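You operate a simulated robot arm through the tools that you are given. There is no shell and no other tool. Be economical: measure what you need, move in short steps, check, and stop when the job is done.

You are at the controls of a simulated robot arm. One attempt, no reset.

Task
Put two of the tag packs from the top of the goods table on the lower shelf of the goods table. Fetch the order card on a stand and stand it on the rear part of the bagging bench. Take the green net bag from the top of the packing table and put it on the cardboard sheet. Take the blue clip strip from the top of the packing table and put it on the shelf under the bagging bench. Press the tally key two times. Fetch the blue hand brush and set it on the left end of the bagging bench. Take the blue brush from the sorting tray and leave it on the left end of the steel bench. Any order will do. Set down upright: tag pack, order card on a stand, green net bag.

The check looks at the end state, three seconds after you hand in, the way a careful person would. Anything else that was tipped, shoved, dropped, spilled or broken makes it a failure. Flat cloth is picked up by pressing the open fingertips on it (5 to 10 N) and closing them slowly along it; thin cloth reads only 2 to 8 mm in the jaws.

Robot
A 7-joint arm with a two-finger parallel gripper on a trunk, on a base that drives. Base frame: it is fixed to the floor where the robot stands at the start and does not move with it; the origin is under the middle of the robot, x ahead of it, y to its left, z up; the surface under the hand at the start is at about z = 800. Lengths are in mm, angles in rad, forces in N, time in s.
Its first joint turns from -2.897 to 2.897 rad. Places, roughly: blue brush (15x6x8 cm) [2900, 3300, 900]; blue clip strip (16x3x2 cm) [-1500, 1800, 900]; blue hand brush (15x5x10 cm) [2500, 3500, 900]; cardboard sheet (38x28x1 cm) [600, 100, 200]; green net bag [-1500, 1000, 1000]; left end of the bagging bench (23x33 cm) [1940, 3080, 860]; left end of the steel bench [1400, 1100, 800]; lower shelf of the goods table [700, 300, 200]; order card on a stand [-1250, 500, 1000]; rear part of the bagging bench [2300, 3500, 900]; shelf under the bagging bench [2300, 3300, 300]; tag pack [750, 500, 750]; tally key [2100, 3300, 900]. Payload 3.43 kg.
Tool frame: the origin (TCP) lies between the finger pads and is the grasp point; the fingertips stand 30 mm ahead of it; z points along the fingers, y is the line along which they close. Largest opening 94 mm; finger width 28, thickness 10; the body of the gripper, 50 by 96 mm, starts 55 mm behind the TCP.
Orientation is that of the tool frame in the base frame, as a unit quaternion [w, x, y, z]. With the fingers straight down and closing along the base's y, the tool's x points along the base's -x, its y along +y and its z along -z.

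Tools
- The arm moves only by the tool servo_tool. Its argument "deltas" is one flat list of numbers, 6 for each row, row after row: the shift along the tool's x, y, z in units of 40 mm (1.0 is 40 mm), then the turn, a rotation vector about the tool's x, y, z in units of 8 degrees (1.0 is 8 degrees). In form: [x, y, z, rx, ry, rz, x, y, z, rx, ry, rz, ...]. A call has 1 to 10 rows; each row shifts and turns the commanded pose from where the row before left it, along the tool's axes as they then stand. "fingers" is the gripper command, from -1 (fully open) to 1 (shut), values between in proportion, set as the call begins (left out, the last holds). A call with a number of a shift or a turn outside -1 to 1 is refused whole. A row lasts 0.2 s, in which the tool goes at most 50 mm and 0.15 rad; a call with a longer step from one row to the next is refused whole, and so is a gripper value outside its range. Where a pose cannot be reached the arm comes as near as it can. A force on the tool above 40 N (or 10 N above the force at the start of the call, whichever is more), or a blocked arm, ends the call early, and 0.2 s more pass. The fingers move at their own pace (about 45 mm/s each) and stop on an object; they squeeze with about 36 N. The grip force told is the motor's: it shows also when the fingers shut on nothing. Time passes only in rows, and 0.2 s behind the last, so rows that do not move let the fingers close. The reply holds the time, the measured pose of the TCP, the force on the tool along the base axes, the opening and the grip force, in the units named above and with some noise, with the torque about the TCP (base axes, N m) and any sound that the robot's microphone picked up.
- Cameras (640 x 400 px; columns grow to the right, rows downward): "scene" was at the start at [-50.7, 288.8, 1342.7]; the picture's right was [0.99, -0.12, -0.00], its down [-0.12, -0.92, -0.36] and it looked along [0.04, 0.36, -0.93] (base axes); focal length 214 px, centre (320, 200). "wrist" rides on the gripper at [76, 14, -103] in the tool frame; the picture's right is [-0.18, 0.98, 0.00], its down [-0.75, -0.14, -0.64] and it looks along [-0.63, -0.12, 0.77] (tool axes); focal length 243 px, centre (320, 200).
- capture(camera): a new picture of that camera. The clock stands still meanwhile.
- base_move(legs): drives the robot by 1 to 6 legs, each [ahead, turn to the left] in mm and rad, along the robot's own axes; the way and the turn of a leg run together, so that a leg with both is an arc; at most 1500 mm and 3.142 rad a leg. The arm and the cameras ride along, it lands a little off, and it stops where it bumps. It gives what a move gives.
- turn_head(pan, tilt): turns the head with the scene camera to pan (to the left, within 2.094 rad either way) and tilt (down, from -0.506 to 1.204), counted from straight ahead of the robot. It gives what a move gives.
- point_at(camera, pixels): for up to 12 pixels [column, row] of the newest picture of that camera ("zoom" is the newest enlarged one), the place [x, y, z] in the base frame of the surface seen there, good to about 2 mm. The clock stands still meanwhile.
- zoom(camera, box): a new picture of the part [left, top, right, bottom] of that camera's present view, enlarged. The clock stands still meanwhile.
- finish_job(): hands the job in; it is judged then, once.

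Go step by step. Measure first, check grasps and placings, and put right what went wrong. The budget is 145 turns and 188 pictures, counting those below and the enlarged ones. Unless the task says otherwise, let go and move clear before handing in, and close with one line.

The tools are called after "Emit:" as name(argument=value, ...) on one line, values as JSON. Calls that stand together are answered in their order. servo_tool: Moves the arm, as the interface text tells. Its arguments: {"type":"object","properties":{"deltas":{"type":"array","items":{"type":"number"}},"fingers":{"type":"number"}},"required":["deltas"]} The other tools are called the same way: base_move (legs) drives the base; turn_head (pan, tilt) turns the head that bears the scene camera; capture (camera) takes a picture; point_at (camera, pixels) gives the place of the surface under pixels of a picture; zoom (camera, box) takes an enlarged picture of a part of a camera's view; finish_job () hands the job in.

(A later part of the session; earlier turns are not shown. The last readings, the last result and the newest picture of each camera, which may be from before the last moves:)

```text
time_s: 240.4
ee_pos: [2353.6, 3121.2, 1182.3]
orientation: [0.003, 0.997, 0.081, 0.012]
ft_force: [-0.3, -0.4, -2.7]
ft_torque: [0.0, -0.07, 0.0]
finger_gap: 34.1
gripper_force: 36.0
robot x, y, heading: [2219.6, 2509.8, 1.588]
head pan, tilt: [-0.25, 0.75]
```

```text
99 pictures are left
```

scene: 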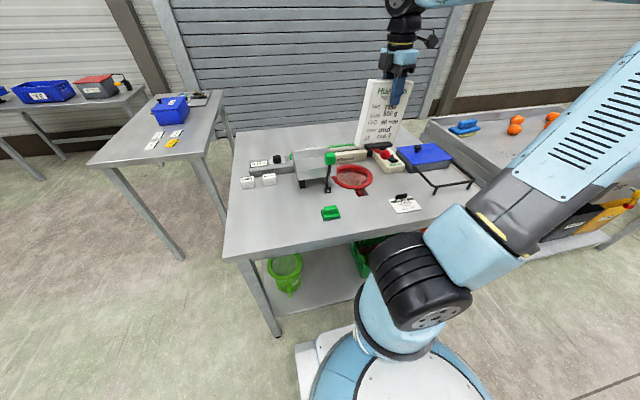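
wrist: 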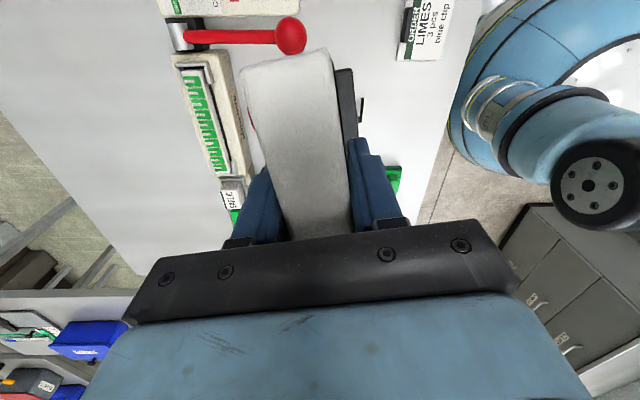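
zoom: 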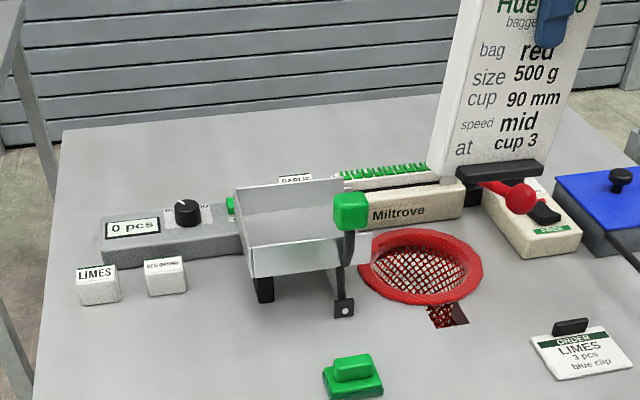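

Emit:
point_at(camera="scene", pixels=[[331, 212], [259, 163], [281, 158], [329, 158], [381, 172], [355, 175], [392, 158], [424, 155], [300, 140], [345, 128], [404, 202], [465, 127]])

Emit:
point_at(camera="zoom", pixels=[[187, 212], [130, 228], [232, 205], [352, 205], [345, 305], [420, 235], [540, 235], [270, 110], [500, 175], [470, 185], [352, 370], [350, 390]])

```text
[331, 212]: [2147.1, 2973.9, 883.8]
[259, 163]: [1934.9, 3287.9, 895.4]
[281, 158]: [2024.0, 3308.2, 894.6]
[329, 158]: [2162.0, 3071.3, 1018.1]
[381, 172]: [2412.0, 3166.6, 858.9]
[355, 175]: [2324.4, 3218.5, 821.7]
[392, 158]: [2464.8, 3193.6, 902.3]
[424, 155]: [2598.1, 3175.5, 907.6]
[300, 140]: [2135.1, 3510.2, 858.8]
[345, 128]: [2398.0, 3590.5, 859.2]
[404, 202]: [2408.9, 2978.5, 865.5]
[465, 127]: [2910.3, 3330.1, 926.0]
```

```text
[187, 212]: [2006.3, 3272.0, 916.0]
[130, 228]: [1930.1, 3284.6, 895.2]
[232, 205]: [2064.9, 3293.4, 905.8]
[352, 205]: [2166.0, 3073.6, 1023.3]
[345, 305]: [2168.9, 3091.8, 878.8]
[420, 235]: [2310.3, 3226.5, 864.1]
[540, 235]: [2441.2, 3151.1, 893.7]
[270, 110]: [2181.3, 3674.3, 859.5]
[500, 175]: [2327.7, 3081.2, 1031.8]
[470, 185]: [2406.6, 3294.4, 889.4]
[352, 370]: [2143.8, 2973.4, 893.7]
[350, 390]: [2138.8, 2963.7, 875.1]
```

The bench rear strip (y≈3400–3640) is free near x 2200. The tally key seems to be the green key at (2065,3293,906). Drive closer and carry the card to the rear.

Emit:
base_move(legs=[[120, 0]])

Emit:
servo_tool(deltas=[-0.15, -0.95, 0, 0, 0, 0, -0.15, -0.95, 0, 0, 0, 0, -0.15, -0.95, 0, 0, 0, 0, -0.15, -0.95, 0, 0, 0, 0, -0.15, -0.95, 0, 0, 0, 0, -0.15, -0.95, 0, 0, 0, 0, 0, 0, 0, 0, 0, 0])

Emit:
capture(camera="scene")

```text
time_s: 241.6
ee_pos: [2351.2, 3242.8, 1181.9]
orientation: [0.003, 0.997, 0.082, 0.012]
ft_force: [-0.1, -0.2, -4.3]
ft_torque: [0.02, -0.06, -0.01]
finger_gap: 34.2
gripper_force: 35.9
robot x, y, heading: [2214.4, 2627.5, 1.591]
head pan, tilt: [-0.25, 0.75]
```

```text
time_s: 243.2
ee_pos: [2279.7, 3465.0, 1181.5]
orientation: [0.002, 0.997, 0.08, 0.014]
ft_force: [-0.1, -0.4, -3.1]
ft_torque: [0.01, -0.07, -0.01]
finger_gap: 34.1
gripper_force: 36.3
robot x, y, heading: [2216.2, 2626.8, 1.589]
head pan, tilt: [-0.25, 0.75]
```

```text
98 pictures are left
```

scene: 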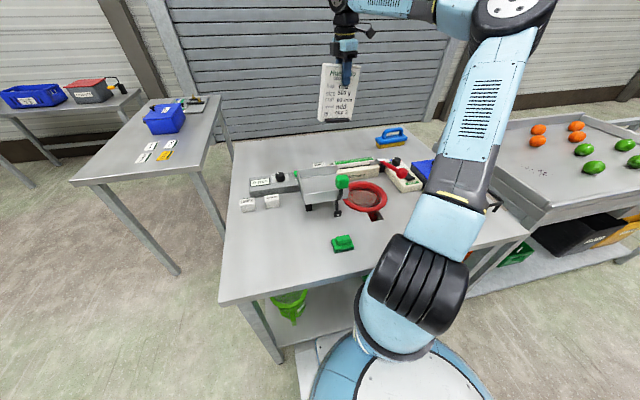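

Emit:
servo_tool(deltas=[-0.65, -0.68, 0, 0, 0, 0, -0.65, -0.68, 0, 0, 0, 0, 0, 0, 0.9, 0, 0, 0, 0, 0, 0.9, 0, 0, 0, 0, 0, 0.9, 0, 0, 0, 0, 0, 0.7, 0, 0, 0, 0, 0, 0, 0, 0, 0])

Emit:
zoom(camera="scene", box=[240, 60, 420, 200])

```text
time_s: 244.8
ee_pos: [2224.4, 3507.2, 1042.3]
orientation: [0.002, 0.997, 0.082, 0.013]
ft_force: [0.2, 0.1, -3.2]
ft_torque: [0.03, -0.07, -0.01]
finger_gap: 34.1
gripper_force: 35.2
robot x, y, heading: [2214.2, 2628.5, 1.583]
head pan, tilt: [-0.25, 0.75]
```

```text
2.86 times, centred on (330, 130) of scene
```

zoom: 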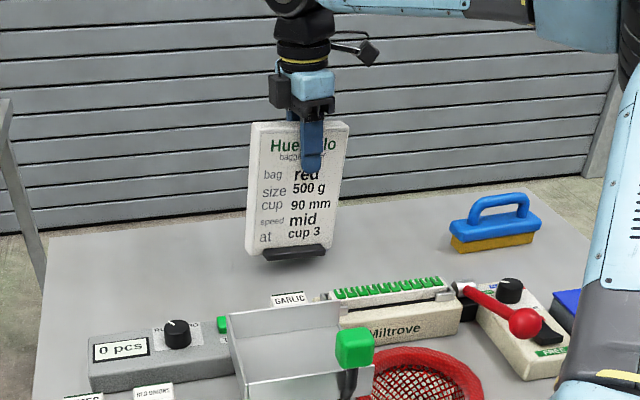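

Emit:
servo_tool(deltas=[0, 0, 0.5, 0, 0, 0, 0, 0, 0.07, 0, 0, 0, 0, 0, 0.05, 0, 0, 0, 0, 0, 0, 0, 0, 0])

Emit:
point_at(camera="zoom", pixels=[[265, 255], [325, 250], [255, 130], [345, 125], [300, 250]])

```text
time_s: 245.8
ee_pos: [2222.9, 3505.9, 1018.4]
orientation: [0.0, 0.997, 0.081, 0.012]
ft_force: [-11.0, 3.2, 33.2]
ft_torque: [0.95, 0.1, 0.25]
finger_gap: 34.7
gripper_force: 35.8
robot x, y, heading: [2216.8, 2628.2, 1.589]
head pan, tilt: [-0.25, 0.75]
```

```text
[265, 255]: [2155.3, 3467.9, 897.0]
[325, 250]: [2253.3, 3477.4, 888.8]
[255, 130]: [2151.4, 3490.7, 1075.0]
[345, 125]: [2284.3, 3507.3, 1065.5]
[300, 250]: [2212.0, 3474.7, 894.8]
```

Contact 33 N. Check levelness before releasing.

Emit:
servo_tool(deltas=[0, 0, -0.04, 0, 0, 0, 0, 0, 0, 0, 0, 0])

Emit:
zoom(camera="scene", box=[280, 80, 380, 180])

Emit:
point_at(camera="zoom", pixels=[[268, 75], [400, 72], [265, 285], [385, 275], [335, 280]])

```text
time_s: 246.4
ee_pos: [2223.2, 3504.5, 1019.1]
orientation: [0.003, 0.997, 0.081, 0.013]
ft_force: [-6.5, 6.3, 22.1]
ft_torque: [1.1, -0.15, 0.28]
finger_gap: 34.5
gripper_force: 36.2
robot x, y, heading: [2218.9, 2633.1, 1.588]
head pan, tilt: [-0.25, 0.75]
```

```text
4.00 times, centred on (330, 130) of scene
```

zoom: 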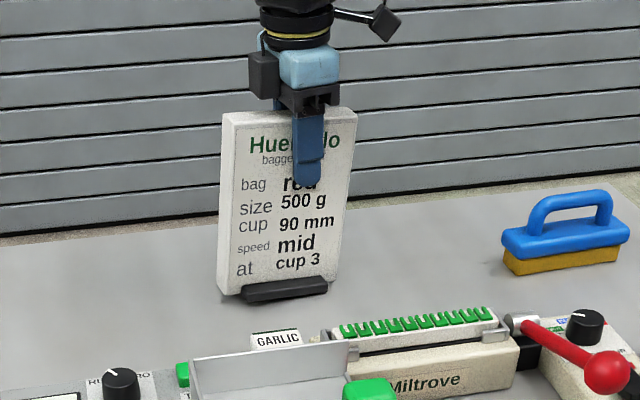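

```text
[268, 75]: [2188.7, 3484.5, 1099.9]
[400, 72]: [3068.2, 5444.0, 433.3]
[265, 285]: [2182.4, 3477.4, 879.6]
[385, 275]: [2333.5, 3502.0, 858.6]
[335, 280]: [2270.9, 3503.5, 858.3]
```

Emit:
servo_tool(deltas=[0, 0, -0.06, 0, 0, 0, 0, 0, 0, 0, 0, 0])

Emit:
servo_tool(deltas=[0, 0, 0, 0, 0, 0, 0, 0, 0, 0, 0, 0, 0, 0, 0, 0, 0, 0], fingers=0.05)

Emit:
zoom(camera="scene", box=[280, 80, 380, 180])

```text
time_s: 247.0
ee_pos: [2222.8, 3505.1, 1020.3]
orientation: [0.004, 0.997, 0.081, 0.013]
ft_force: [0.7, 0.1, -3.6]
ft_torque: [-0.01, -0.07, 0.01]
finger_gap: 34.0
gripper_force: 36.3
robot x, y, heading: [2215.1, 2624.7, 1.588]
head pan, tilt: [-0.25, 0.75]
```

```text
time_s: 247.8
ee_pos: [2223.6, 3506.3, 1021.5]
orientation: [0.002, 0.997, 0.081, 0.014]
ft_force: [-0.4, -1.2, 0.3]
ft_torque: [0.0, 0.0, -0.01]
finger_gap: 44.7
gripper_force: 0.1
robot x, y, heading: [2217.7, 2628.1, 1.588]
head pan, tilt: [-0.25, 0.75]
```

```text
4.00 times, centred on (330, 130) of scene
```

zoom: 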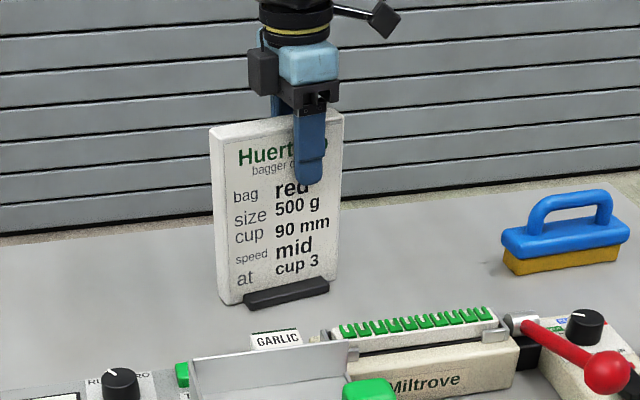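

The card settled upright. Open further and rise; then the blue hand brush.

Emit:
servo_tool(deltas=[0, 0, 0, 0, 0, 0, 0, 0, 0, 0, 0, 0, 0, 0, -1, 0, 0, 0, 0, 0, -1, 0, 0, 0, 0, 0, -1, 0, 0, 0, 0, 0, -0.5, 0, 0, 0], fingers=-1)

Emit:
zoom(camera="scene", box=[280, 80, 440, 180])

Emit:
point_at(camera="zoom", pixels=[[395, 195], [460, 180], [390, 235], [490, 215], [420, 205], [475, 195], [435, 180], [440, 230]])

```text
time_s: 249.2
ee_pos: [2219.6, 3503.2, 1159.6]
orientation: [0.002, 0.997, 0.081, 0.013]
ft_force: [-0.4, 0.5, -0.2]
ft_torque: [-0.03, 0.0, -0.04]
finger_gap: 93.9
gripper_force: 0.0
robot x, y, heading: [2215.3, 2628.0, 1.586]
head pan, tilt: [-0.25, 0.75]
```

```text
4.00 times, centred on (360, 130) of scene
```

zoom: 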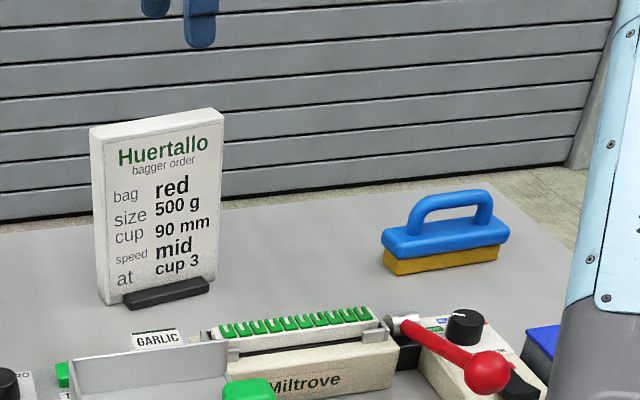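

```text
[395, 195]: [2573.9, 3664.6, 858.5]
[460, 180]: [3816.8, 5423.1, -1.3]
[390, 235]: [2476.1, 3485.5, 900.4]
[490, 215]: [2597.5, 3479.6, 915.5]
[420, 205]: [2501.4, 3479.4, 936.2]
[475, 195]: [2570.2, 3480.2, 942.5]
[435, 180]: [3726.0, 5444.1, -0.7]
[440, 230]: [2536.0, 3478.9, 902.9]
```

Card stands well. Brush: x≈2465–2610, y≈3490, handle top z≈945. Move above it.

Emit:
servo_tool(deltas=[0.97, 0.2, 0, 0, 0, 0.14, 0.97, 0.2, 0, 0, 0, 0.14, 0.97, 0.2, 0, 0, 0, 0.14, 0.97, 0.2, 0, 0, 0, 0.14, 0.97, 0.2, 0, 0, 0, 0.14, 0.97, 0.1, 0, 0, 0, 0.14, 0.97, 0.1, 0, 0, 0, 0.14, 0.97, 0.1, 0, 0, 0, 0.14, 0, 0, 0, 0, 0, 0])

Emit:
capture(camera="wrist")

```text
time_s: 251.2
ee_pos: [2532.2, 3484.1, 1168.8]
orientation: [0.002, 1.0, 0.003, 0.012]
ft_force: [0.2, 0.5, -0.9]
ft_torque: [-0.01, -0.04, -0.02]
finger_gap: 93.9
gripper_force: 0.1
robot x, y, heading: [2212.7, 2630.6, 1.588]
head pan, tilt: [-0.25, 0.75]
```

```text
93 pictures are left
```

wrist: 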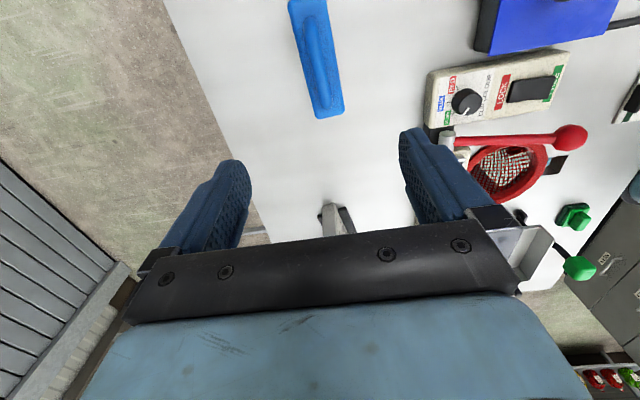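

Emit:
point_at(camera="wrist", pixels=[[310, 30], [318, 60], [325, 90], [332, 110], [318, 112], [338, 85], [300, 20], [298, 45]])

Emit:
zoom(camera="wrist", box=[260, 0, 380, 130])

```text
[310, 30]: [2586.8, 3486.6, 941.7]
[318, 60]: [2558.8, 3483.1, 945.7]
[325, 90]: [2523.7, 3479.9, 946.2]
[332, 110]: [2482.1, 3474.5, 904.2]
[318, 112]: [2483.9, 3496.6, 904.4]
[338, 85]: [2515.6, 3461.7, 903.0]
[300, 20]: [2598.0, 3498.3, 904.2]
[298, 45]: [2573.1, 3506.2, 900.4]
```

```text
3.08 times, centred on (320, 65) of wrist
```

zoom: 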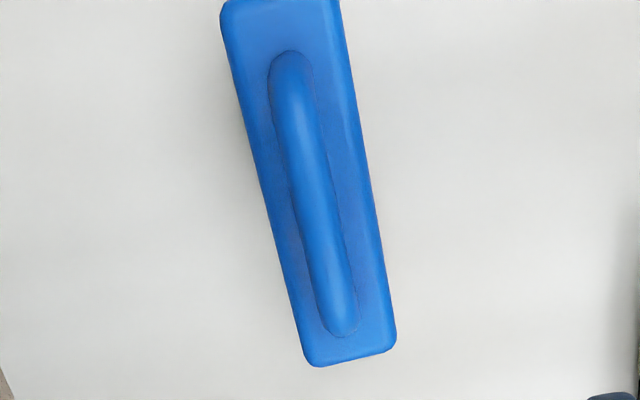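

Emit:
servo_tool(deltas=[0.3, 0.02, 0.5, 0, 0, -0.75, 0, 0, 1, 0, 0, 0, 0, 0, 1, 0, 0, 0, 0, 0, 1, 0, 0, 0, 0, 0, 1, 0, 0, 0, 0, 0, 0.8, 0, 0, 0, 0, 0, 0, 0, 0, 0], fingers=-0.4)

Emit:
capture(camera="wrist")

```text
time_s: 252.8
ee_pos: [2551.5, 3480.6, 954.8]
orientation: [0.003, 0.998, 0.055, 0.013]
ft_force: [-0.1, -0.1, 0.6]
ft_torque: [0.0, -0.01, -0.01]
finger_gap: 65.8
gripper_force: 0.0
robot x, y, heading: [2216.0, 2627.8, 1.585]
head pan, tilt: [-0.25, 0.75]
```

```text
91 pictures are left
```

wrist: 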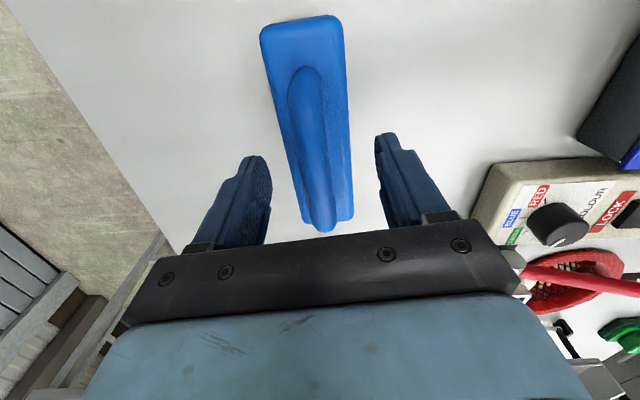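

Emit:
servo_tool(deltas=[0, 0, 0.4, 0, 0, 0, 0, 0, 0, 0, 0, 0])

Emit:
servo_tool(deltas=[0, 0, 0, 0, 0, 0, 0, 0, 0, 0, 0, 0, 0, 0, 0, 0, 0, 0, 0, 0, 0, 0, 0, 0], fingers=1)

Emit:
servo_tool(deltas=[0, 0, -0.5, 0, 0, 0, 0, 0, -1, 0, 0, 0, 0, 0, -1, 0, 0, 0, 0, 0, -1, 0, 0, 0, 0, 0, -0.5, 0, 0, 0])

Emit:
zoom(camera="scene", box=[230, 60, 470, 260])

```text
time_s: 253.4
ee_pos: [2550.5, 3482.6, 940.0]
orientation: [0.002, 0.998, 0.055, 0.014]
ft_force: [0.3, -0.4, -0.1]
ft_torque: [0.0, 0.0, 0.0]
finger_gap: 65.7
gripper_force: 0.0
robot x, y, heading: [2215.9, 2628.1, 1.588]
head pan, tilt: [-0.25, 0.75]
```

```text
time_s: 254.4
ee_pos: [2551.4, 3483.3, 940.2]
orientation: [0.003, 0.998, 0.055, 0.014]
ft_force: [0.4, -0.3, 0.0]
ft_torque: [-0.01, 0.0, 0.0]
finger_gap: 21.8
gripper_force: 36.0
robot x, y, heading: [2215.2, 2630.8, 1.587]
head pan, tilt: [-0.25, 0.75]
```

```text
time_s: 255.6
ee_pos: [2545.6, 3481.1, 1103.1]
orientation: [0.002, 0.998, 0.056, 0.013]
ft_force: [-0.8, -0.2, -2.5]
ft_torque: [-0.01, 0.01, 0.0]
finger_gap: 21.6
gripper_force: 36.4
robot x, y, heading: [2215.3, 2630.1, 1.59]
head pan, tilt: [-0.25, 0.75]
```

```text
2.00 times, centred on (350, 160) of scene
```

zoom: 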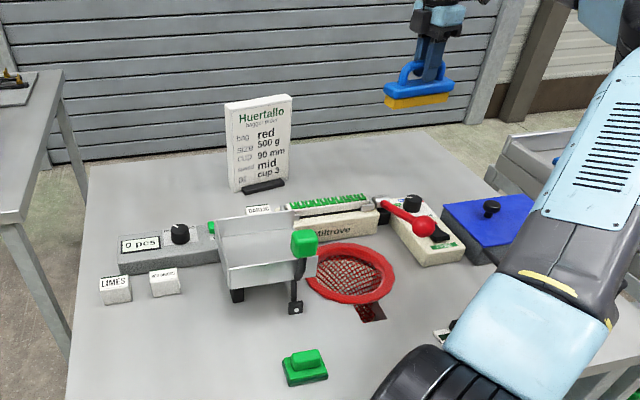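

The brush is held. Back the base a little, raise, and carry it to the left end.

Emit:
servo_tool(deltas=[0, 0, -0.9, 0, 0, 0, 0, 0, -0.9, 0, 0, 0])

Emit:
base_move(legs=[[-130, 0]])

Emit:
servo_tool(deltas=[-0.948, 0.324, 0, 0, 0, 0, -0.948, 0.324, 0, 0, 0, 0, -0.948, 0.324, 0, 0, 0, 0, -0.948, 0.324, 0, 0, 0, 0, -0.948, 0.324, 0, 0, 0, 0, -0.948, 0.324, 0, 0, 0, 0, -0.948, 0.324, 0, 0, 0, 0, -0.948, 0.324, 0, 0, 0, 0, -0.948, 0.324, 0, 0, 0, 0])

Emit:
servo_tool(deltas=[-0.948, 0.324, 0, 0, 0, 0, -0.948, 0.324, 0, 0, 0, 0, -0.948, 0.324, 0, 0, 0, 0, -0.948, 0.324, 0, 0, 0, 0, -0.948, 0.324, 0, 0, 0, 0, -0.948, 0.324, 0, 0, 0, 0, -0.948, 0.324, 0, 0, 0, 0, 0, 0, 0, 0, 0, 0])

Emit:
turn_head(pan=0.2, tilt=0.8)

Emit:
capture(camera="scene")

```text
time_s: 256.2
ee_pos: [2547.5, 3479.8, 1173.0]
orientation: [0.003, 0.998, 0.055, 0.013]
ft_force: [0.7, 0.1, -1.6]
ft_torque: [-0.01, 0.01, -0.01]
finger_gap: 21.5
gripper_force: 35.6
robot x, y, heading: [2216.4, 2630.8, 1.591]
head pan, tilt: [-0.25, 0.75]
```

```text
time_s: 257.5
ee_pos: [2549.1, 3349.1, 1173.1]
orientation: [0.002, 0.998, 0.054, 0.014]
ft_force: [-0.1, 0.5, -2.2]
ft_torque: [0.01, -0.04, 0.0]
finger_gap: 21.5
gripper_force: 36.0
robot x, y, heading: [2217.7, 2494.3, 1.591]
head pan, tilt: [-0.25, 0.75]
```

```text
time_s: 259.5
ee_pos: [2220.2, 3192.5, 1166.7]
orientation: [0.002, 0.998, 0.054, 0.012]
ft_force: [0.7, 0.5, -1.3]
ft_torque: [-0.02, 0.04, 0.0]
finger_gap: 21.9
gripper_force: 35.5
robot x, y, heading: [2217.5, 2498.2, 1.586]
head pan, tilt: [-0.25, 0.75]
```

```text
time_s: 261.3
ee_pos: [1969.7, 3072.4, 1159.8]
orientation: [0.002, 0.998, 0.054, 0.013]
ft_force: [0.3, -0.6, -2.0]
ft_torque: [-0.02, 0.01, 0.0]
finger_gap: 21.8
gripper_force: 36.4
robot x, y, heading: [2216.8, 2495.8, 1.591]
head pan, tilt: [-0.25, 0.75]
```

```text
time_s: 262.2
ee_pos: [1969.4, 3072.6, 1160.4]
orientation: [0.002, 0.998, 0.055, 0.014]
ft_force: [-0.2, 0.3, -1.1]
ft_torque: [0.01, 0.0, 0.02]
finger_gap: 21.8
gripper_force: 36.1
robot x, y, heading: [2215.7, 2495.4, 1.586]
head pan, tilt: [0.201, 0.799]
```

```text
89 pictures are left
```

scene: 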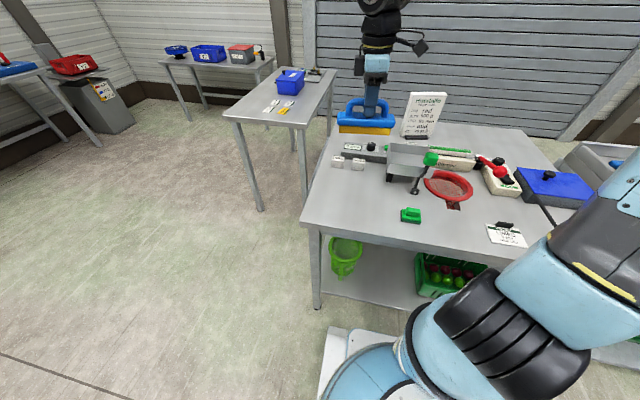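

Emit:
point_at(camera="scene", pixels=[[337, 161], [357, 164], [350, 200], [330, 215], [308, 222], [400, 175], [410, 212]])

Emit:
servo_tool(deltas=[-0.85, -0.15, 0.5, 0, 0, 0, 0, 0, 1, 0, 0, 0, 0, 0, 1, 0, 0, 0, 0, 0, 1, 0, 0, 0, 0, 0, 1, 0, 0, 0, 0, 0, 0, 0, 0, 0])

Emit:
zoom(camera="scene", box=[290, 80, 450, 240])

```text
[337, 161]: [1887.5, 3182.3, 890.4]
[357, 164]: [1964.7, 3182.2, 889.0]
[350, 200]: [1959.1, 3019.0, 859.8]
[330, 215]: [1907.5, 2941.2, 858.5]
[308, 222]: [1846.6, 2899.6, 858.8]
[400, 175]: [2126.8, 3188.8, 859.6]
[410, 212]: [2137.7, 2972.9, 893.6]
```

```text
time_s: 263.6
ee_pos: [1939.7, 3078.1, 977.8]
orientation: [0.002, 0.998, 0.055, 0.014]
ft_force: [-1.1, -0.6, -1.6]
ft_torque: [0.02, -0.06, 0.02]
finger_gap: 21.2
gripper_force: 36.2
robot x, y, heading: [2219.8, 2498.6, 1.59]
head pan, tilt: [0.201, 0.799]
```

```text
2.50 times, centred on (370, 160) of scene
```

zoom: 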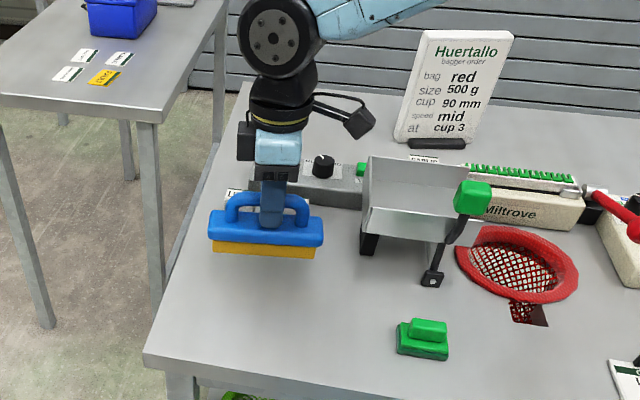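

Emit:
servo_tool(deltas=[0, 0.6, 0.4, 0, 0, 0, 0, 0, 0.4, 0, 0, 0, 0, 0, 0.1, 0, 0, 0, 0, 0, 0, 0, 0, 0])

```text
time_s: 264.6
ee_pos: [1944.9, 3051.9, 942.2]
orientation: [0.002, 0.998, 0.055, 0.013]
ft_force: [0.4, -0.9, -1.2]
ft_torque: [0.0, -0.02, -0.01]
finger_gap: 21.6
gripper_force: 36.1
robot x, y, heading: [2219.2, 2495.8, 1.588]
head pan, tilt: [0.201, 0.799]
```

Emit:
servo_tool(deltas=[0, 0, 0.05, 0, 0, 0, 0, 0, 0, 0, 0, 0])

Emit:
servo_tool(deltas=[0, 0, 0, 0, 0, 0, 0, 0, 0, 0, 0, 0, 0, 0, 0, 0, 0, 0], fingers=-0.3)

Emit:
servo_tool(deltas=[0, 0, -0.5, 0, 0, 0, 0, 0, -1, 0, 0, 0, 0, 0, -1, 0, 0, 0, 0, 0, -1, 0, 0, 0])

Emit:
zoom(camera="scene", box=[290, 80, 450, 240])

Emit:
capture(camera="wrist")

```text
time_s: 265.2
ee_pos: [1943.3, 3053.4, 941.8]
orientation: [0.002, 0.998, 0.056, 0.013]
ft_force: [-0.1, 0.0, -2.0]
ft_torque: [0.0, 0.0, 0.01]
finger_gap: 21.6
gripper_force: 36.3
robot x, y, heading: [2220.2, 2493.9, 1.588]
head pan, tilt: [0.201, 0.799]
```

```text
time_s: 266.0
ee_pos: [1943.2, 3052.4, 941.4]
orientation: [0.001, 0.998, 0.055, 0.013]
ft_force: [0.9, -0.8, 0.0]
ft_torque: [0.02, -0.03, 0.04]
finger_gap: 61.1
gripper_force: 0.1
robot x, y, heading: [2214.5, 2496.5, 1.589]
head pan, tilt: [0.201, 0.799]
```

```text
time_s: 267.0
ee_pos: [1936.3, 3055.5, 1080.4]
orientation: [0.003, 0.998, 0.055, 0.013]
ft_force: [-0.5, 0.7, -0.6]
ft_torque: [-0.02, -0.01, -0.03]
finger_gap: 61.0
gripper_force: 0.1
robot x, y, heading: [2218.6, 2495.2, 1.587]
head pan, tilt: [0.201, 0.799]
```

```text
2.50 times, centred on (370, 160) of scene
```

zoom: 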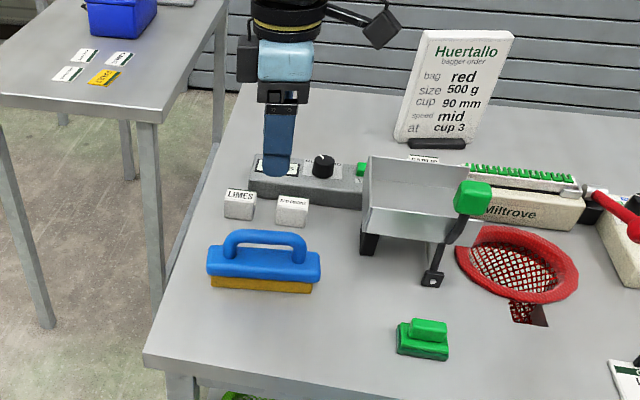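

```text
86 pictures are left
```

wrist: 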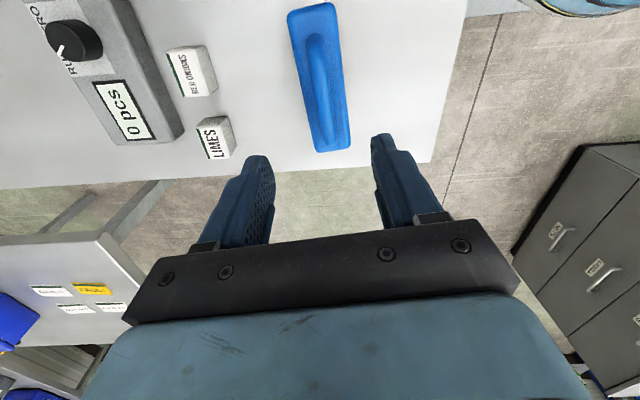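

Brush is on the left end. Now look at the tally device from above.

Emit:
servo_tool(deltas=[0.65, -0.91, -0.15, 0, 0, 0, 0.65, -0.91, -0.15, 0, 0, 0, 0.65, -0.91, -0.15, 0, 0, 0, 0.65, -0.91, -0.15, 0, 0, 0, 0.65, -0.91, -0.15, 0, 0, 0, 0.65, -0.91, -0.15, 0, 0, 0, 0, 0, 0, 0, 0, 0], fingers=1)

Emit:
capture(camera="wrist")

```text
time_s: 268.6
ee_pos: [2069.5, 3288.1, 1118.0]
orientation: [0.003, 0.998, 0.055, 0.014]
ft_force: [0.1, 0.4, -0.1]
ft_torque: [-0.01, 0.02, 0.0]
finger_gap: 0.0
gripper_force: 32.8
robot x, y, heading: [2218.2, 2497.9, 1.585]
head pan, tilt: [0.201, 0.799]
```

```text
85 pictures are left
```

wrist: 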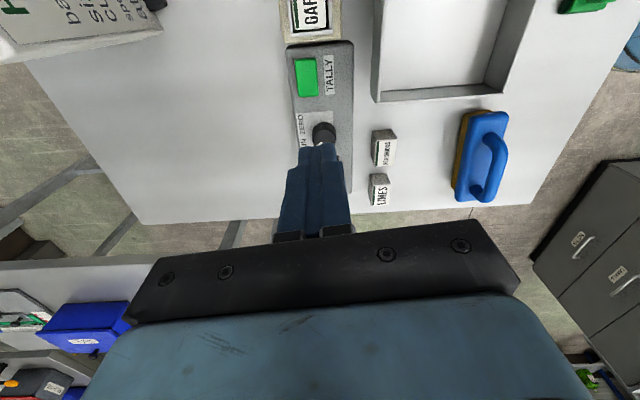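

The TALLY label is next to the green key at (308,78). Measure it.

Emit:
point_at(camera="wrist", pixels=[[300, 65], [315, 62], [300, 93], [316, 92], [308, 78], [322, 70], [323, 130], [308, 20], [380, 90], [340, 45]])

```text
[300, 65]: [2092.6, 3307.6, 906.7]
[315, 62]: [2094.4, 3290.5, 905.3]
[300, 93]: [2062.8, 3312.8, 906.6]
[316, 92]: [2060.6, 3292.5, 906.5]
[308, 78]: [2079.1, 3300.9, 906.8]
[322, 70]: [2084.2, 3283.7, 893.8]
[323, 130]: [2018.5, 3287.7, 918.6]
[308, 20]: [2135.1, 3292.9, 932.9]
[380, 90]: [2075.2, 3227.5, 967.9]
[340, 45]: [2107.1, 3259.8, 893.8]
```

Emit:
servo_tool(deltas=[0.15, -0.3, 0.9, 0, 0, 0, 0, 0, 1, 0, 0, 0, 0, 0, 1, 0, 0, 0, 0, 0, 0.9, 0, 0, 0, 0, 0, 0.3, 0, 0, 0, 0, 0, 0, 0, 0, 0])

Emit:
capture(camera="wrist")

```text
time_s: 270.0
ee_pos: [2076.8, 3300.1, 956.9]
orientation: [0.002, 0.998, 0.056, 0.013]
ft_force: [0.2, 1.2, 0.7]
ft_torque: [0.02, 0.0, 0.0]
finger_gap: 0.0
gripper_force: 32.7
robot x, y, heading: [2219.5, 2494.9, 1.59]
head pan, tilt: [0.201, 0.799]
```

```text
84 pictures are left
```

wrist: 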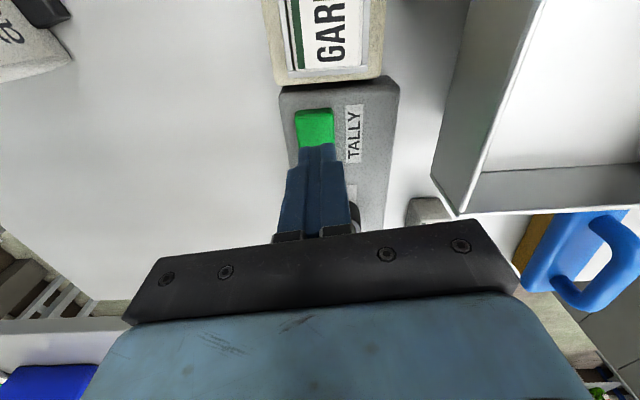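

Emit:
servo_tool(deltas=[0.05, 0, 0.4, 0, 0, 0, 0, 0, 0.06, 0, 0, 0, 0, 0, 0.05, 0, 0, 0, 0, 0, 0, 0, 0, 0])

```text
time_s: 271.0
ee_pos: [2082.5, 3299.7, 935.6]
orientation: [0.003, 0.998, 0.055, 0.013]
ft_force: [0.4, 1.1, 1.4]
ft_torque: [0.01, 0.0, 0.01]
finger_gap: 0.1
gripper_force: 32.7
robot x, y, heading: [2216.0, 2499.2, 1.587]
head pan, tilt: [0.201, 0.799]
```

Emit:
servo_tool(deltas=[0, 0, 0.05, 0, 0, 0, 0, 0, 0.05, 0, 0, 0, 0, 0, 0.05, 0, 0, 0])

```text
time_s: 271.8
ee_pos: [2080.1, 3299.4, 929.8]
orientation: [0.002, 0.998, 0.056, 0.013]
ft_force: [-2.2, 2.4, 10.6]
ft_torque: [0.03, 0.21, -0.03]
finger_gap: 0.0
gripper_force: 33.2
robot x, y, heading: [2218.0, 2499.4, 1.59]
head pan, tilt: [0.201, 0.799]
heard: click
```

A click. Raise and check the display.

Emit:
servo_tool(deltas=[0, 0, -0.4, 0, 0, 0, 0, 0, 0, 0, 0, 0, 0, 0, 0, 0, 0, 0])

Emit:
zoom(camera="scene", box=[320, 120, 420, 190])

```text
time_s: 272.6
ee_pos: [2082.2, 3299.9, 947.3]
orientation: [0.002, 0.998, 0.055, 0.014]
ft_force: [0.7, 1.0, 1.1]
ft_torque: [-0.01, 0.02, -0.01]
finger_gap: 0.1
gripper_force: 33.0
robot x, y, heading: [2217.0, 2497.0, 1.587]
head pan, tilt: [0.201, 0.799]
```

```text
5.71 times, centred on (370, 155) of scene
```

zoom: 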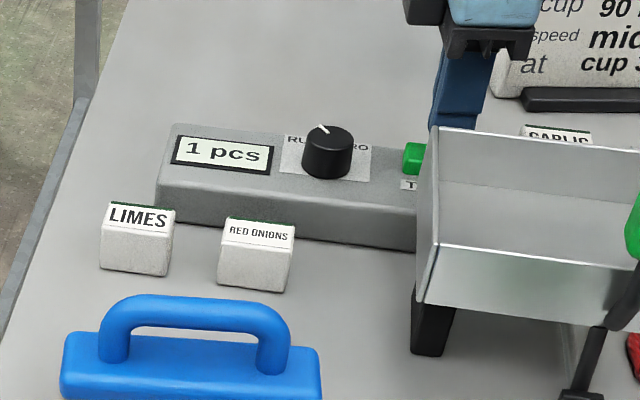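

Display reads "1 pcs". Press once more.

Emit:
servo_tool(deltas=[0, 0, 0.27, 0, 0, 0, 0, 0, 0.06, 0, 0, 0, 0, 0, 0.05, 0, 0, 0, 0, 0, 0.05, 0, 0, 0])

Emit:
servo_tool(deltas=[0, 0, -0.5, 0, 0, 0, 0, 0, -1, 0, 0, 0])

Emit:
zoom(camera="scene", box=[320, 120, 420, 190])

```text
time_s: 273.6
ee_pos: [2081.1, 3299.6, 929.5]
orientation: [0.001, 0.998, 0.055, 0.013]
ft_force: [5.1, 2.1, 14.5]
ft_torque: [0.01, 0.04, 0.0]
finger_gap: 0.1
gripper_force: 33.1
robot x, y, heading: [2217.2, 2501.0, 1.591]
head pan, tilt: [0.201, 0.799]
heard: click
```

```text
time_s: 274.2
ee_pos: [2079.3, 3299.5, 992.2]
orientation: [0.002, 0.998, 0.054, 0.013]
ft_force: [-0.2, -0.1, -0.5]
ft_torque: [0.0, 0.04, 0.0]
finger_gap: 0.0
gripper_force: 33.9
robot x, y, heading: [2220.6, 2496.6, 1.589]
head pan, tilt: [0.201, 0.799]
```

```text
5.71 times, centred on (370, 155) of scene
```

zoom: 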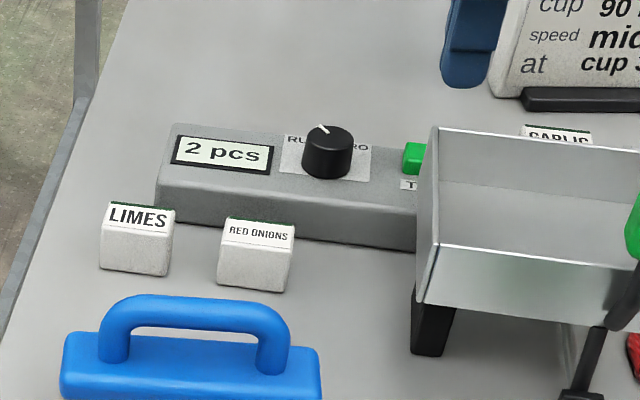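

Tally reads 2. Now go for the blue brush in the sorting tray: raise, retract, and move the base to the right.

Emit:
servo_tool(deltas=[0, 0, -1, 0, 0, 0, 0, 0, -1, 0, 0, 0, 0, 0, -1, 0, 0, 0, 0, 0, -1, 0, 0, 0, 0.5, 0.9, 0, 0, 0, 0, 0.5, 0.9, 0, 0, 0, 0, 0.5, 0.9, 0, 0, 0, 0, 0.5, 0.9, 0, 0, 0, 0, 0.5, 0.9, 0, 0, 0, 0], fingers=-1)

Emit:
base_move(legs=[[0, -1.56], [630, 0]])

Emit:
base_move(legs=[[0, 1.56]])

Emit:
turn_head(pan=0.0, tilt=0.75)

Emit:
capture(camera="scene")

```text
time_s: 276.2
ee_pos: [2193.3, 3133.4, 1150.6]
orientation: [0.002, 0.998, 0.055, 0.014]
ft_force: [-0.7, 0.9, -1.2]
ft_torque: [-0.06, -0.01, 0.02]
finger_gap: 93.8
gripper_force: 0.3
robot x, y, heading: [2218.4, 2494.6, 1.586]
head pan, tilt: [0.201, 0.799]
```

```text
time_s: 280.6
ee_pos: [2859.2, 2567.0, 1152.1]
orientation: [0.01, 0.767, -0.642, 0.007]
ft_force: [0.2, -0.1, -1.3]
ft_torque: [-0.07, 0.03, 0.02]
finger_gap: 93.8
gripper_force: 0.0
robot x, y, heading: [2212.5, 2598.1, 0.046]
head pan, tilt: [0.201, 0.799]
stopped in leg 1: the robot was blocked; the commanded pose is now the measured one
```

```text
time_s: 284.8
ee_pos: [2310.7, 3245.3, 1152.9]
orientation: [0.002, 0.999, 0.038, 0.013]
ft_force: [-0.9, -0.2, -0.3]
ft_torque: [0.01, -0.01, 0.0]
finger_gap: 94.1
gripper_force: 0.1
robot x, y, heading: [2314.8, 2599.6, 1.559]
head pan, tilt: [0.201, 0.799]
stopped in leg 1: the robot was blocked; the commanded pose is now the measured one
```

```text
time_s: 285.5
ee_pos: [2311.2, 3244.1, 1153.7]
orientation: [0.003, 0.999, 0.039, 0.013]
ft_force: [-0.6, 0.5, -0.4]
ft_torque: [0.01, -0.02, -0.01]
finger_gap: 93.8
gripper_force: 0.1
robot x, y, heading: [2317.7, 2596.1, 1.559]
head pan, tilt: [0.0, 0.75]
```

```text
81 pictures are left
```

scene: 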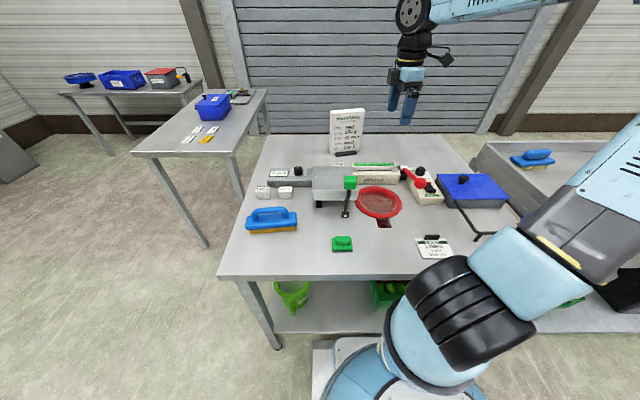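

The base ended at (2318,2596); the brush in the tray is at (535,158). Measure.

Emit:
zoom(camera="scene", box=[460, 110, 620, 210])

Emit:
point_at(camera="zoom", pixels=[[240, 165], [340, 160], [290, 160], [335, 190], [265, 185], [230, 195], [345, 175], [60, 120], [70, 200], [200, 130], [420, 160], [330, 230]])

```text
4.00 times, centred on (540, 160) of scene
```

zoom: 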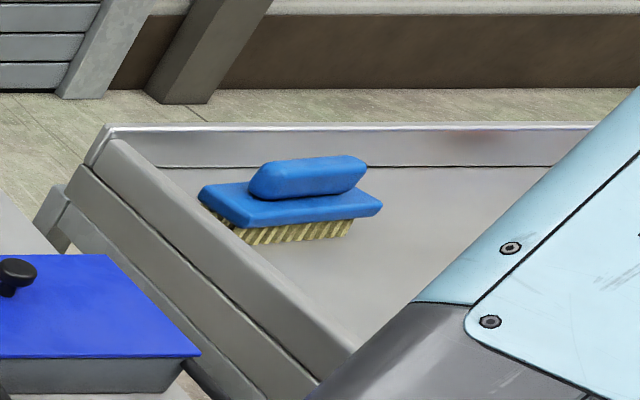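

```text
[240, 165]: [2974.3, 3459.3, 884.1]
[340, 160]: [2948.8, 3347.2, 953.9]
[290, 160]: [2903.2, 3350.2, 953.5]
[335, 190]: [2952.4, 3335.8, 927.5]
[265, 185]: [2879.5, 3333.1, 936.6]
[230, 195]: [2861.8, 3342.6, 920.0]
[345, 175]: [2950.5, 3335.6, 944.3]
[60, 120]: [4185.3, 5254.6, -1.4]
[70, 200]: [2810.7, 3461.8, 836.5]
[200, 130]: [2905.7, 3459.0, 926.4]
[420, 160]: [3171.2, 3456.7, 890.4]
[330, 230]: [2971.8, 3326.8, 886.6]
```

Brush grip block centre ≈(2917,3350), top z 954. Reposition the base closer, with separate legs.

Emit:
base_move(legs=[[-120, 0]])

Emit:
base_move(legs=[[0, -1.53]])

Emit:
base_move(legs=[[380, 0]])

Emit:
base_move(legs=[[0, 1.53]])

```text
time_s: 286.8
ee_pos: [2311.3, 3120.9, 1152.3]
orientation: [0.002, 0.999, 0.037, 0.013]
ft_force: [0.2, 0.1, -0.6]
ft_torque: [-0.03, -0.02, -0.05]
finger_gap: 93.8
gripper_force: 0.2
robot x, y, heading: [2313.0, 2476.6, 1.555]
head pan, tilt: [0.0, 0.75]
```

```text
time_s: 291.2
ee_pos: [2961.3, 2553.2, 1154.6]
orientation: [0.011, 0.772, -0.636, 0.007]
ft_force: [-0.2, 0.5, -0.7]
ft_torque: [-0.05, 0.01, -0.02]
finger_gap: 93.9
gripper_force: 0.0
robot x, y, heading: [2307.2, 2575.3, 0.071]
head pan, tilt: [0.0, 0.75]
stopped in leg 1: the robot was blocked; the commanded pose is now the measured one
```

```text
time_s: 293.6
ee_pos: [3349.3, 2582.9, 1154.2]
orientation: [0.01, 0.772, -0.635, 0.008]
ft_force: [-0.2, 0.4, 0.3]
ft_torque: [-0.02, 0.0, -0.01]
finger_gap: 93.9
gripper_force: 0.0
robot x, y, heading: [2698.5, 2600.7, 0.073]
head pan, tilt: [0.0, 0.75]
```

```text
time_s: 295.6
ee_pos: [3322.7, 2789.2, 1155.3]
orientation: [0.009, 0.865, -0.502, 0.009]
ft_force: [0.2, -1.2, -0.5]
ft_torque: [0.07, 0.03, 0.0]
finger_gap: 94.1
gripper_force: 0.0
robot x, y, heading: [2702.9, 2574.4, 0.38]
head pan, tilt: [0.0, 0.75]
stopped in leg 1: the robot was blocked; the commanded pose is now the measured one
```

Emit:
base_move(legs=[[-60, 0]])

Emit:
base_move(legs=[[0, 1.15]])

Emit:
turn_head(pan=-0.1, tilt=0.75)

Emit:
capture(camera="scene")

```text
time_s: 296.6
ee_pos: [3265.7, 2766.0, 1154.2]
orientation: [0.009, 0.865, -0.501, 0.009]
ft_force: [-0.1, -0.1, 0.1]
ft_torque: [-0.01, -0.04, -0.01]
finger_gap: 94.2
gripper_force: 0.0
robot x, y, heading: [2648.7, 2555.9, 0.379]
head pan, tilt: [0.0, 0.75]
```

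```text
time_s: 297.7
ee_pos: [3254.6, 2800.5, 1157.1]
orientation: [0.008, 0.879, -0.477, 0.009]
ft_force: [0.3, 0.3, 0.3]
ft_torque: [0.02, 0.01, 0.02]
finger_gap: 94.0
gripper_force: 0.1
robot x, y, heading: [2652.0, 2553.0, 0.425]
head pan, tilt: [0.0, 0.75]
stopped in leg 1: the robot was blocked; the commanded pose is now the measured one
```

```text
time_s: 298.3
ee_pos: [3254.2, 2799.8, 1157.7]
orientation: [0.008, 0.878, -0.478, 0.01]
ft_force: [0.0, -0.7, 0.3]
ft_torque: [-0.02, -0.01, 0.01]
finger_gap: 94.0
gripper_force: 0.2
robot x, y, heading: [2647.8, 2552.6, 0.429]
head pan, tilt: [-0.099, 0.75]
```

```text
79 pictures are left
```

scene: 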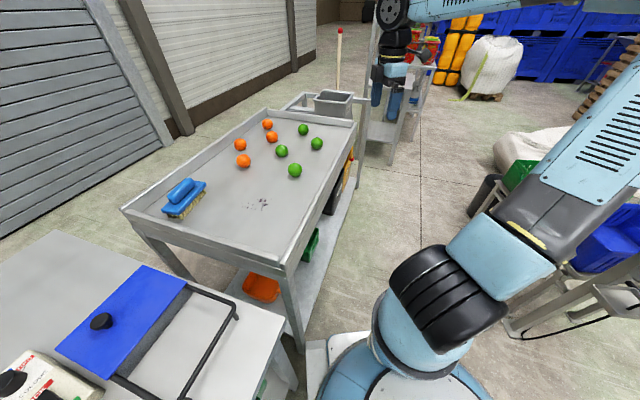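

The base rests near the tray leg; from here the arm can simply swing left to the brush (distance ~840). Rotate the tool, then translate.

Emit:
servo_tool(deltas=[0, 0, 0, 0, 0, -0.89, 0, 0, 0, 0, 0, -0.89, 0, 0, 0, 0, 0, -0.89, 0, 0, 0, 0, 0, -0.89, 0, 0, 0, 0, 0, -0.89, 0, 0, 0, 0, 0, -0.89, 0, 0, 0, 0, 0, -0.89, 0, 0, 0, 0, 0, -0.89])

Emit:
servo_tool(deltas=[-0.6, -0.98, 0, 0, 0, 0, -0.6, -0.98, 0, 0, 0, 0, -0.6, -0.98, 0, 0, 0, 0, -0.6, -0.98, 0, 0, 0, 0, -0.6, -0.98, 0, 0, 0, 0, -0.6, -0.98, 0, 0, 0, 0, -0.6, -0.98, 0, 0, 0, 0])

Emit:
servo_tool(deltas=[-0.6, -0.98, 0, 0, 0, 0, -0.6, -0.98, 0, 0, 0, 0, -0.6, -0.98, 0, 0, 0, 0, -0.6, -0.98, 0, 0, 0, 0, -0.6, -0.98, 0, 0, 0, 0, -0.6, -0.98, 0, 0, 0, 0, 0, 0, 0, 0, 0, 0])

Emit:
capture(camera="wrist")

```text
time_s: 300.1
ee_pos: [3254.2, 2799.3, 1157.3]
orientation: [0.013, 1.0, 0.0, 0.004]
ft_force: [-0.4, -0.5, 0.6]
ft_torque: [0.0, 0.01, 0.0]
finger_gap: 93.7
gripper_force: 0.1
robot x, y, heading: [2652.5, 2554.7, 0.427]
head pan, tilt: [-0.099, 0.75]
```

```text
time_s: 301.7
ee_pos: [3089.0, 3073.8, 1144.9]
orientation: [0.012, 1.0, -0.002, 0.004]
ft_force: [-0.5, -0.2, 0.9]
ft_torque: [0.04, 0.03, -0.02]
finger_gap: 93.9
gripper_force: 0.0
robot x, y, heading: [2652.1, 2554.0, 0.425]
head pan, tilt: [-0.099, 0.75]
```

```text
time_s: 303.3
ee_pos: [3049.6, 3135.7, 1145.5]
orientation: [0.012, 1.0, -0.001, 0.004]
ft_force: [-0.9, 0.3, -0.5]
ft_torque: [0.02, -0.04, 0.03]
finger_gap: 94.0
gripper_force: 0.0
out of reach, approached as far as the arm can: row 2, 3, 4, 5, 6
robot x, y, heading: [2648.3, 2552.4, 0.423]
head pan, tilt: [-0.099, 0.75]
```

```text
78 pictures are left
```

wrist: 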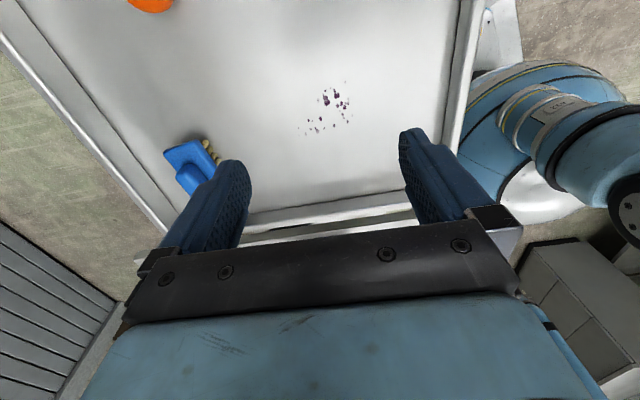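

The arm stalls at (3050,3136). Try lowering a bit and a modest tool yaw change to free the joints.

Emit:
servo_tool(deltas=[0, 0, 0.5, 0, 0, 0.9, 0, 0, 0.5, 0, 0, 0.9, 0, 0, 0, 0, 0, 0.9, 0, 0, 0, 0, 0, 0.9, 0, 0, 0, 0, 0, 0])

```text
time_s: 304.5
ee_pos: [3054.1, 3130.8, 1107.3]
orientation: [0.011, 0.968, -0.25, 0.007]
ft_force: [-0.3, 0.3, -0.3]
ft_torque: [0.02, 0.0, 0.01]
finger_gap: 94.1
gripper_force: 0.1
robot x, y, heading: [2651.2, 2552.8, 0.427]
head pan, tilt: [-0.099, 0.75]
```

Emit:
servo_tool(deltas=[-0.94, -0.52, 0, 0, 0, 0, -0.94, -0.52, 0, 0, 0, 0, -0.94, -0.52, 0, 0, 0, 0, -0.94, -0.52, 0, 0, 0, 0, -0.94, -0.52, 0, 0, 0, 0, 0, 0, 0, 0, 0, 0])

Emit:
capture(camera="scene")

```text
time_s: 305.9
ee_pos: [3047.9, 3139.2, 1107.2]
orientation: [0.01, 0.968, -0.25, 0.008]
ft_force: [-0.5, -0.9, 0.7]
ft_torque: [-0.01, 0.0, 0.0]
finger_gap: 93.7
gripper_force: 0.1
out of reach, approached as far as the arm can: row 1, 2, 3, 4, 5
robot x, y, heading: [2648.7, 2550.4, 0.424]
head pan, tilt: [-0.099, 0.75]
```

```text
77 pictures are left
```

scene: 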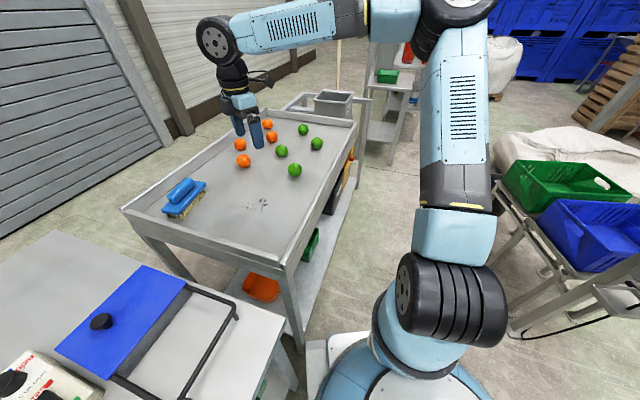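

Emit:
point_at(camera="scene", pixels=[[288, 258], [125, 208], [356, 122], [300, 345], [185, 190], [225, 340], [280, 350], [245, 160]])

```text
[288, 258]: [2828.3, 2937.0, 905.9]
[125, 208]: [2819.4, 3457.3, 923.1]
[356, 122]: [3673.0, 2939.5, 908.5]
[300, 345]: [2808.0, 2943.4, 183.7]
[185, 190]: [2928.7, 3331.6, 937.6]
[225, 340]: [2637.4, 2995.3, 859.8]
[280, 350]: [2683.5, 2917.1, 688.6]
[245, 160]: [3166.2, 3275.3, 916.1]
```

Restore the arm to straight ahead, then reposition the base in front of the tray.

Emit:
servo_tool(deltas=[0.9, 0.5, 0, 0, 0, 0, 0.9, 0.5, 0, 0, 0, 0, 0.9, 0.5, 0, 0, 0, 0, 0.9, 0.5, 0, 0, 0, 0, 0.9, 0.5, 0, 0, 0, 0, 0.85, 0.5, 0, 0, 0, 0, 0.85, 0.5, 0, 0, 0, 0, 0.85, 0.5, 0, 0, 0, 0])

Emit:
base_move(legs=[[180, 0]])

Emit:
base_move(legs=[[0, 0.6]])

Emit:
base_move(legs=[[0, 0.55]])

```text
time_s: 307.7
ee_pos: [3219.1, 2861.2, 1115.9]
orientation: [0.011, 0.968, -0.249, 0.007]
ft_force: [-1.0, -0.2, 0.3]
ft_torque: [-0.04, 0.02, -0.01]
finger_gap: 94.0
gripper_force: 0.1
robot x, y, heading: [2646.5, 2550.8, 0.425]
head pan, tilt: [-0.099, 0.75]
```

```text
time_s: 309.4
ee_pos: [3328.2, 2907.4, 1113.3]
orientation: [0.011, 0.968, -0.25, 0.007]
ft_force: [-0.1, 0.0, 0.0]
ft_torque: [0.01, 0.03, 0.02]
finger_gap: 93.7
gripper_force: 0.1
robot x, y, heading: [2780.7, 2548.5, 0.535]
head pan, tilt: [-0.099, 0.75]
stopped in leg 1: the robot was blocked; the commanded pose is now the measured one
```

```text
time_s: 310.3
ee_pos: [3324.8, 2915.0, 1115.6]
orientation: [0.011, 0.97, -0.242, 0.008]
ft_force: [-1.5, -0.8, -0.1]
ft_torque: [0.01, 0.01, -0.04]
finger_gap: 93.5
gripper_force: 0.1
robot x, y, heading: [2781.7, 2544.1, 0.54]
head pan, tilt: [-0.099, 0.75]
stopped in leg 1: the robot was blocked; the commanded pose is now the measured one
```

```text
time_s: 311.0
ee_pos: [3322.5, 2915.2, 1116.1]
orientation: [0.012, 0.97, -0.243, 0.007]
ft_force: [0.0, -0.3, 0.0]
ft_torque: [-0.02, 0.02, -0.01]
finger_gap: 94.3
gripper_force: 0.2
robot x, y, heading: [2779.2, 2550.2, 0.541]
head pan, tilt: [-0.099, 0.75]
stopped in leg 1: the robot was blocked; the commanded pose is now the measured one
```

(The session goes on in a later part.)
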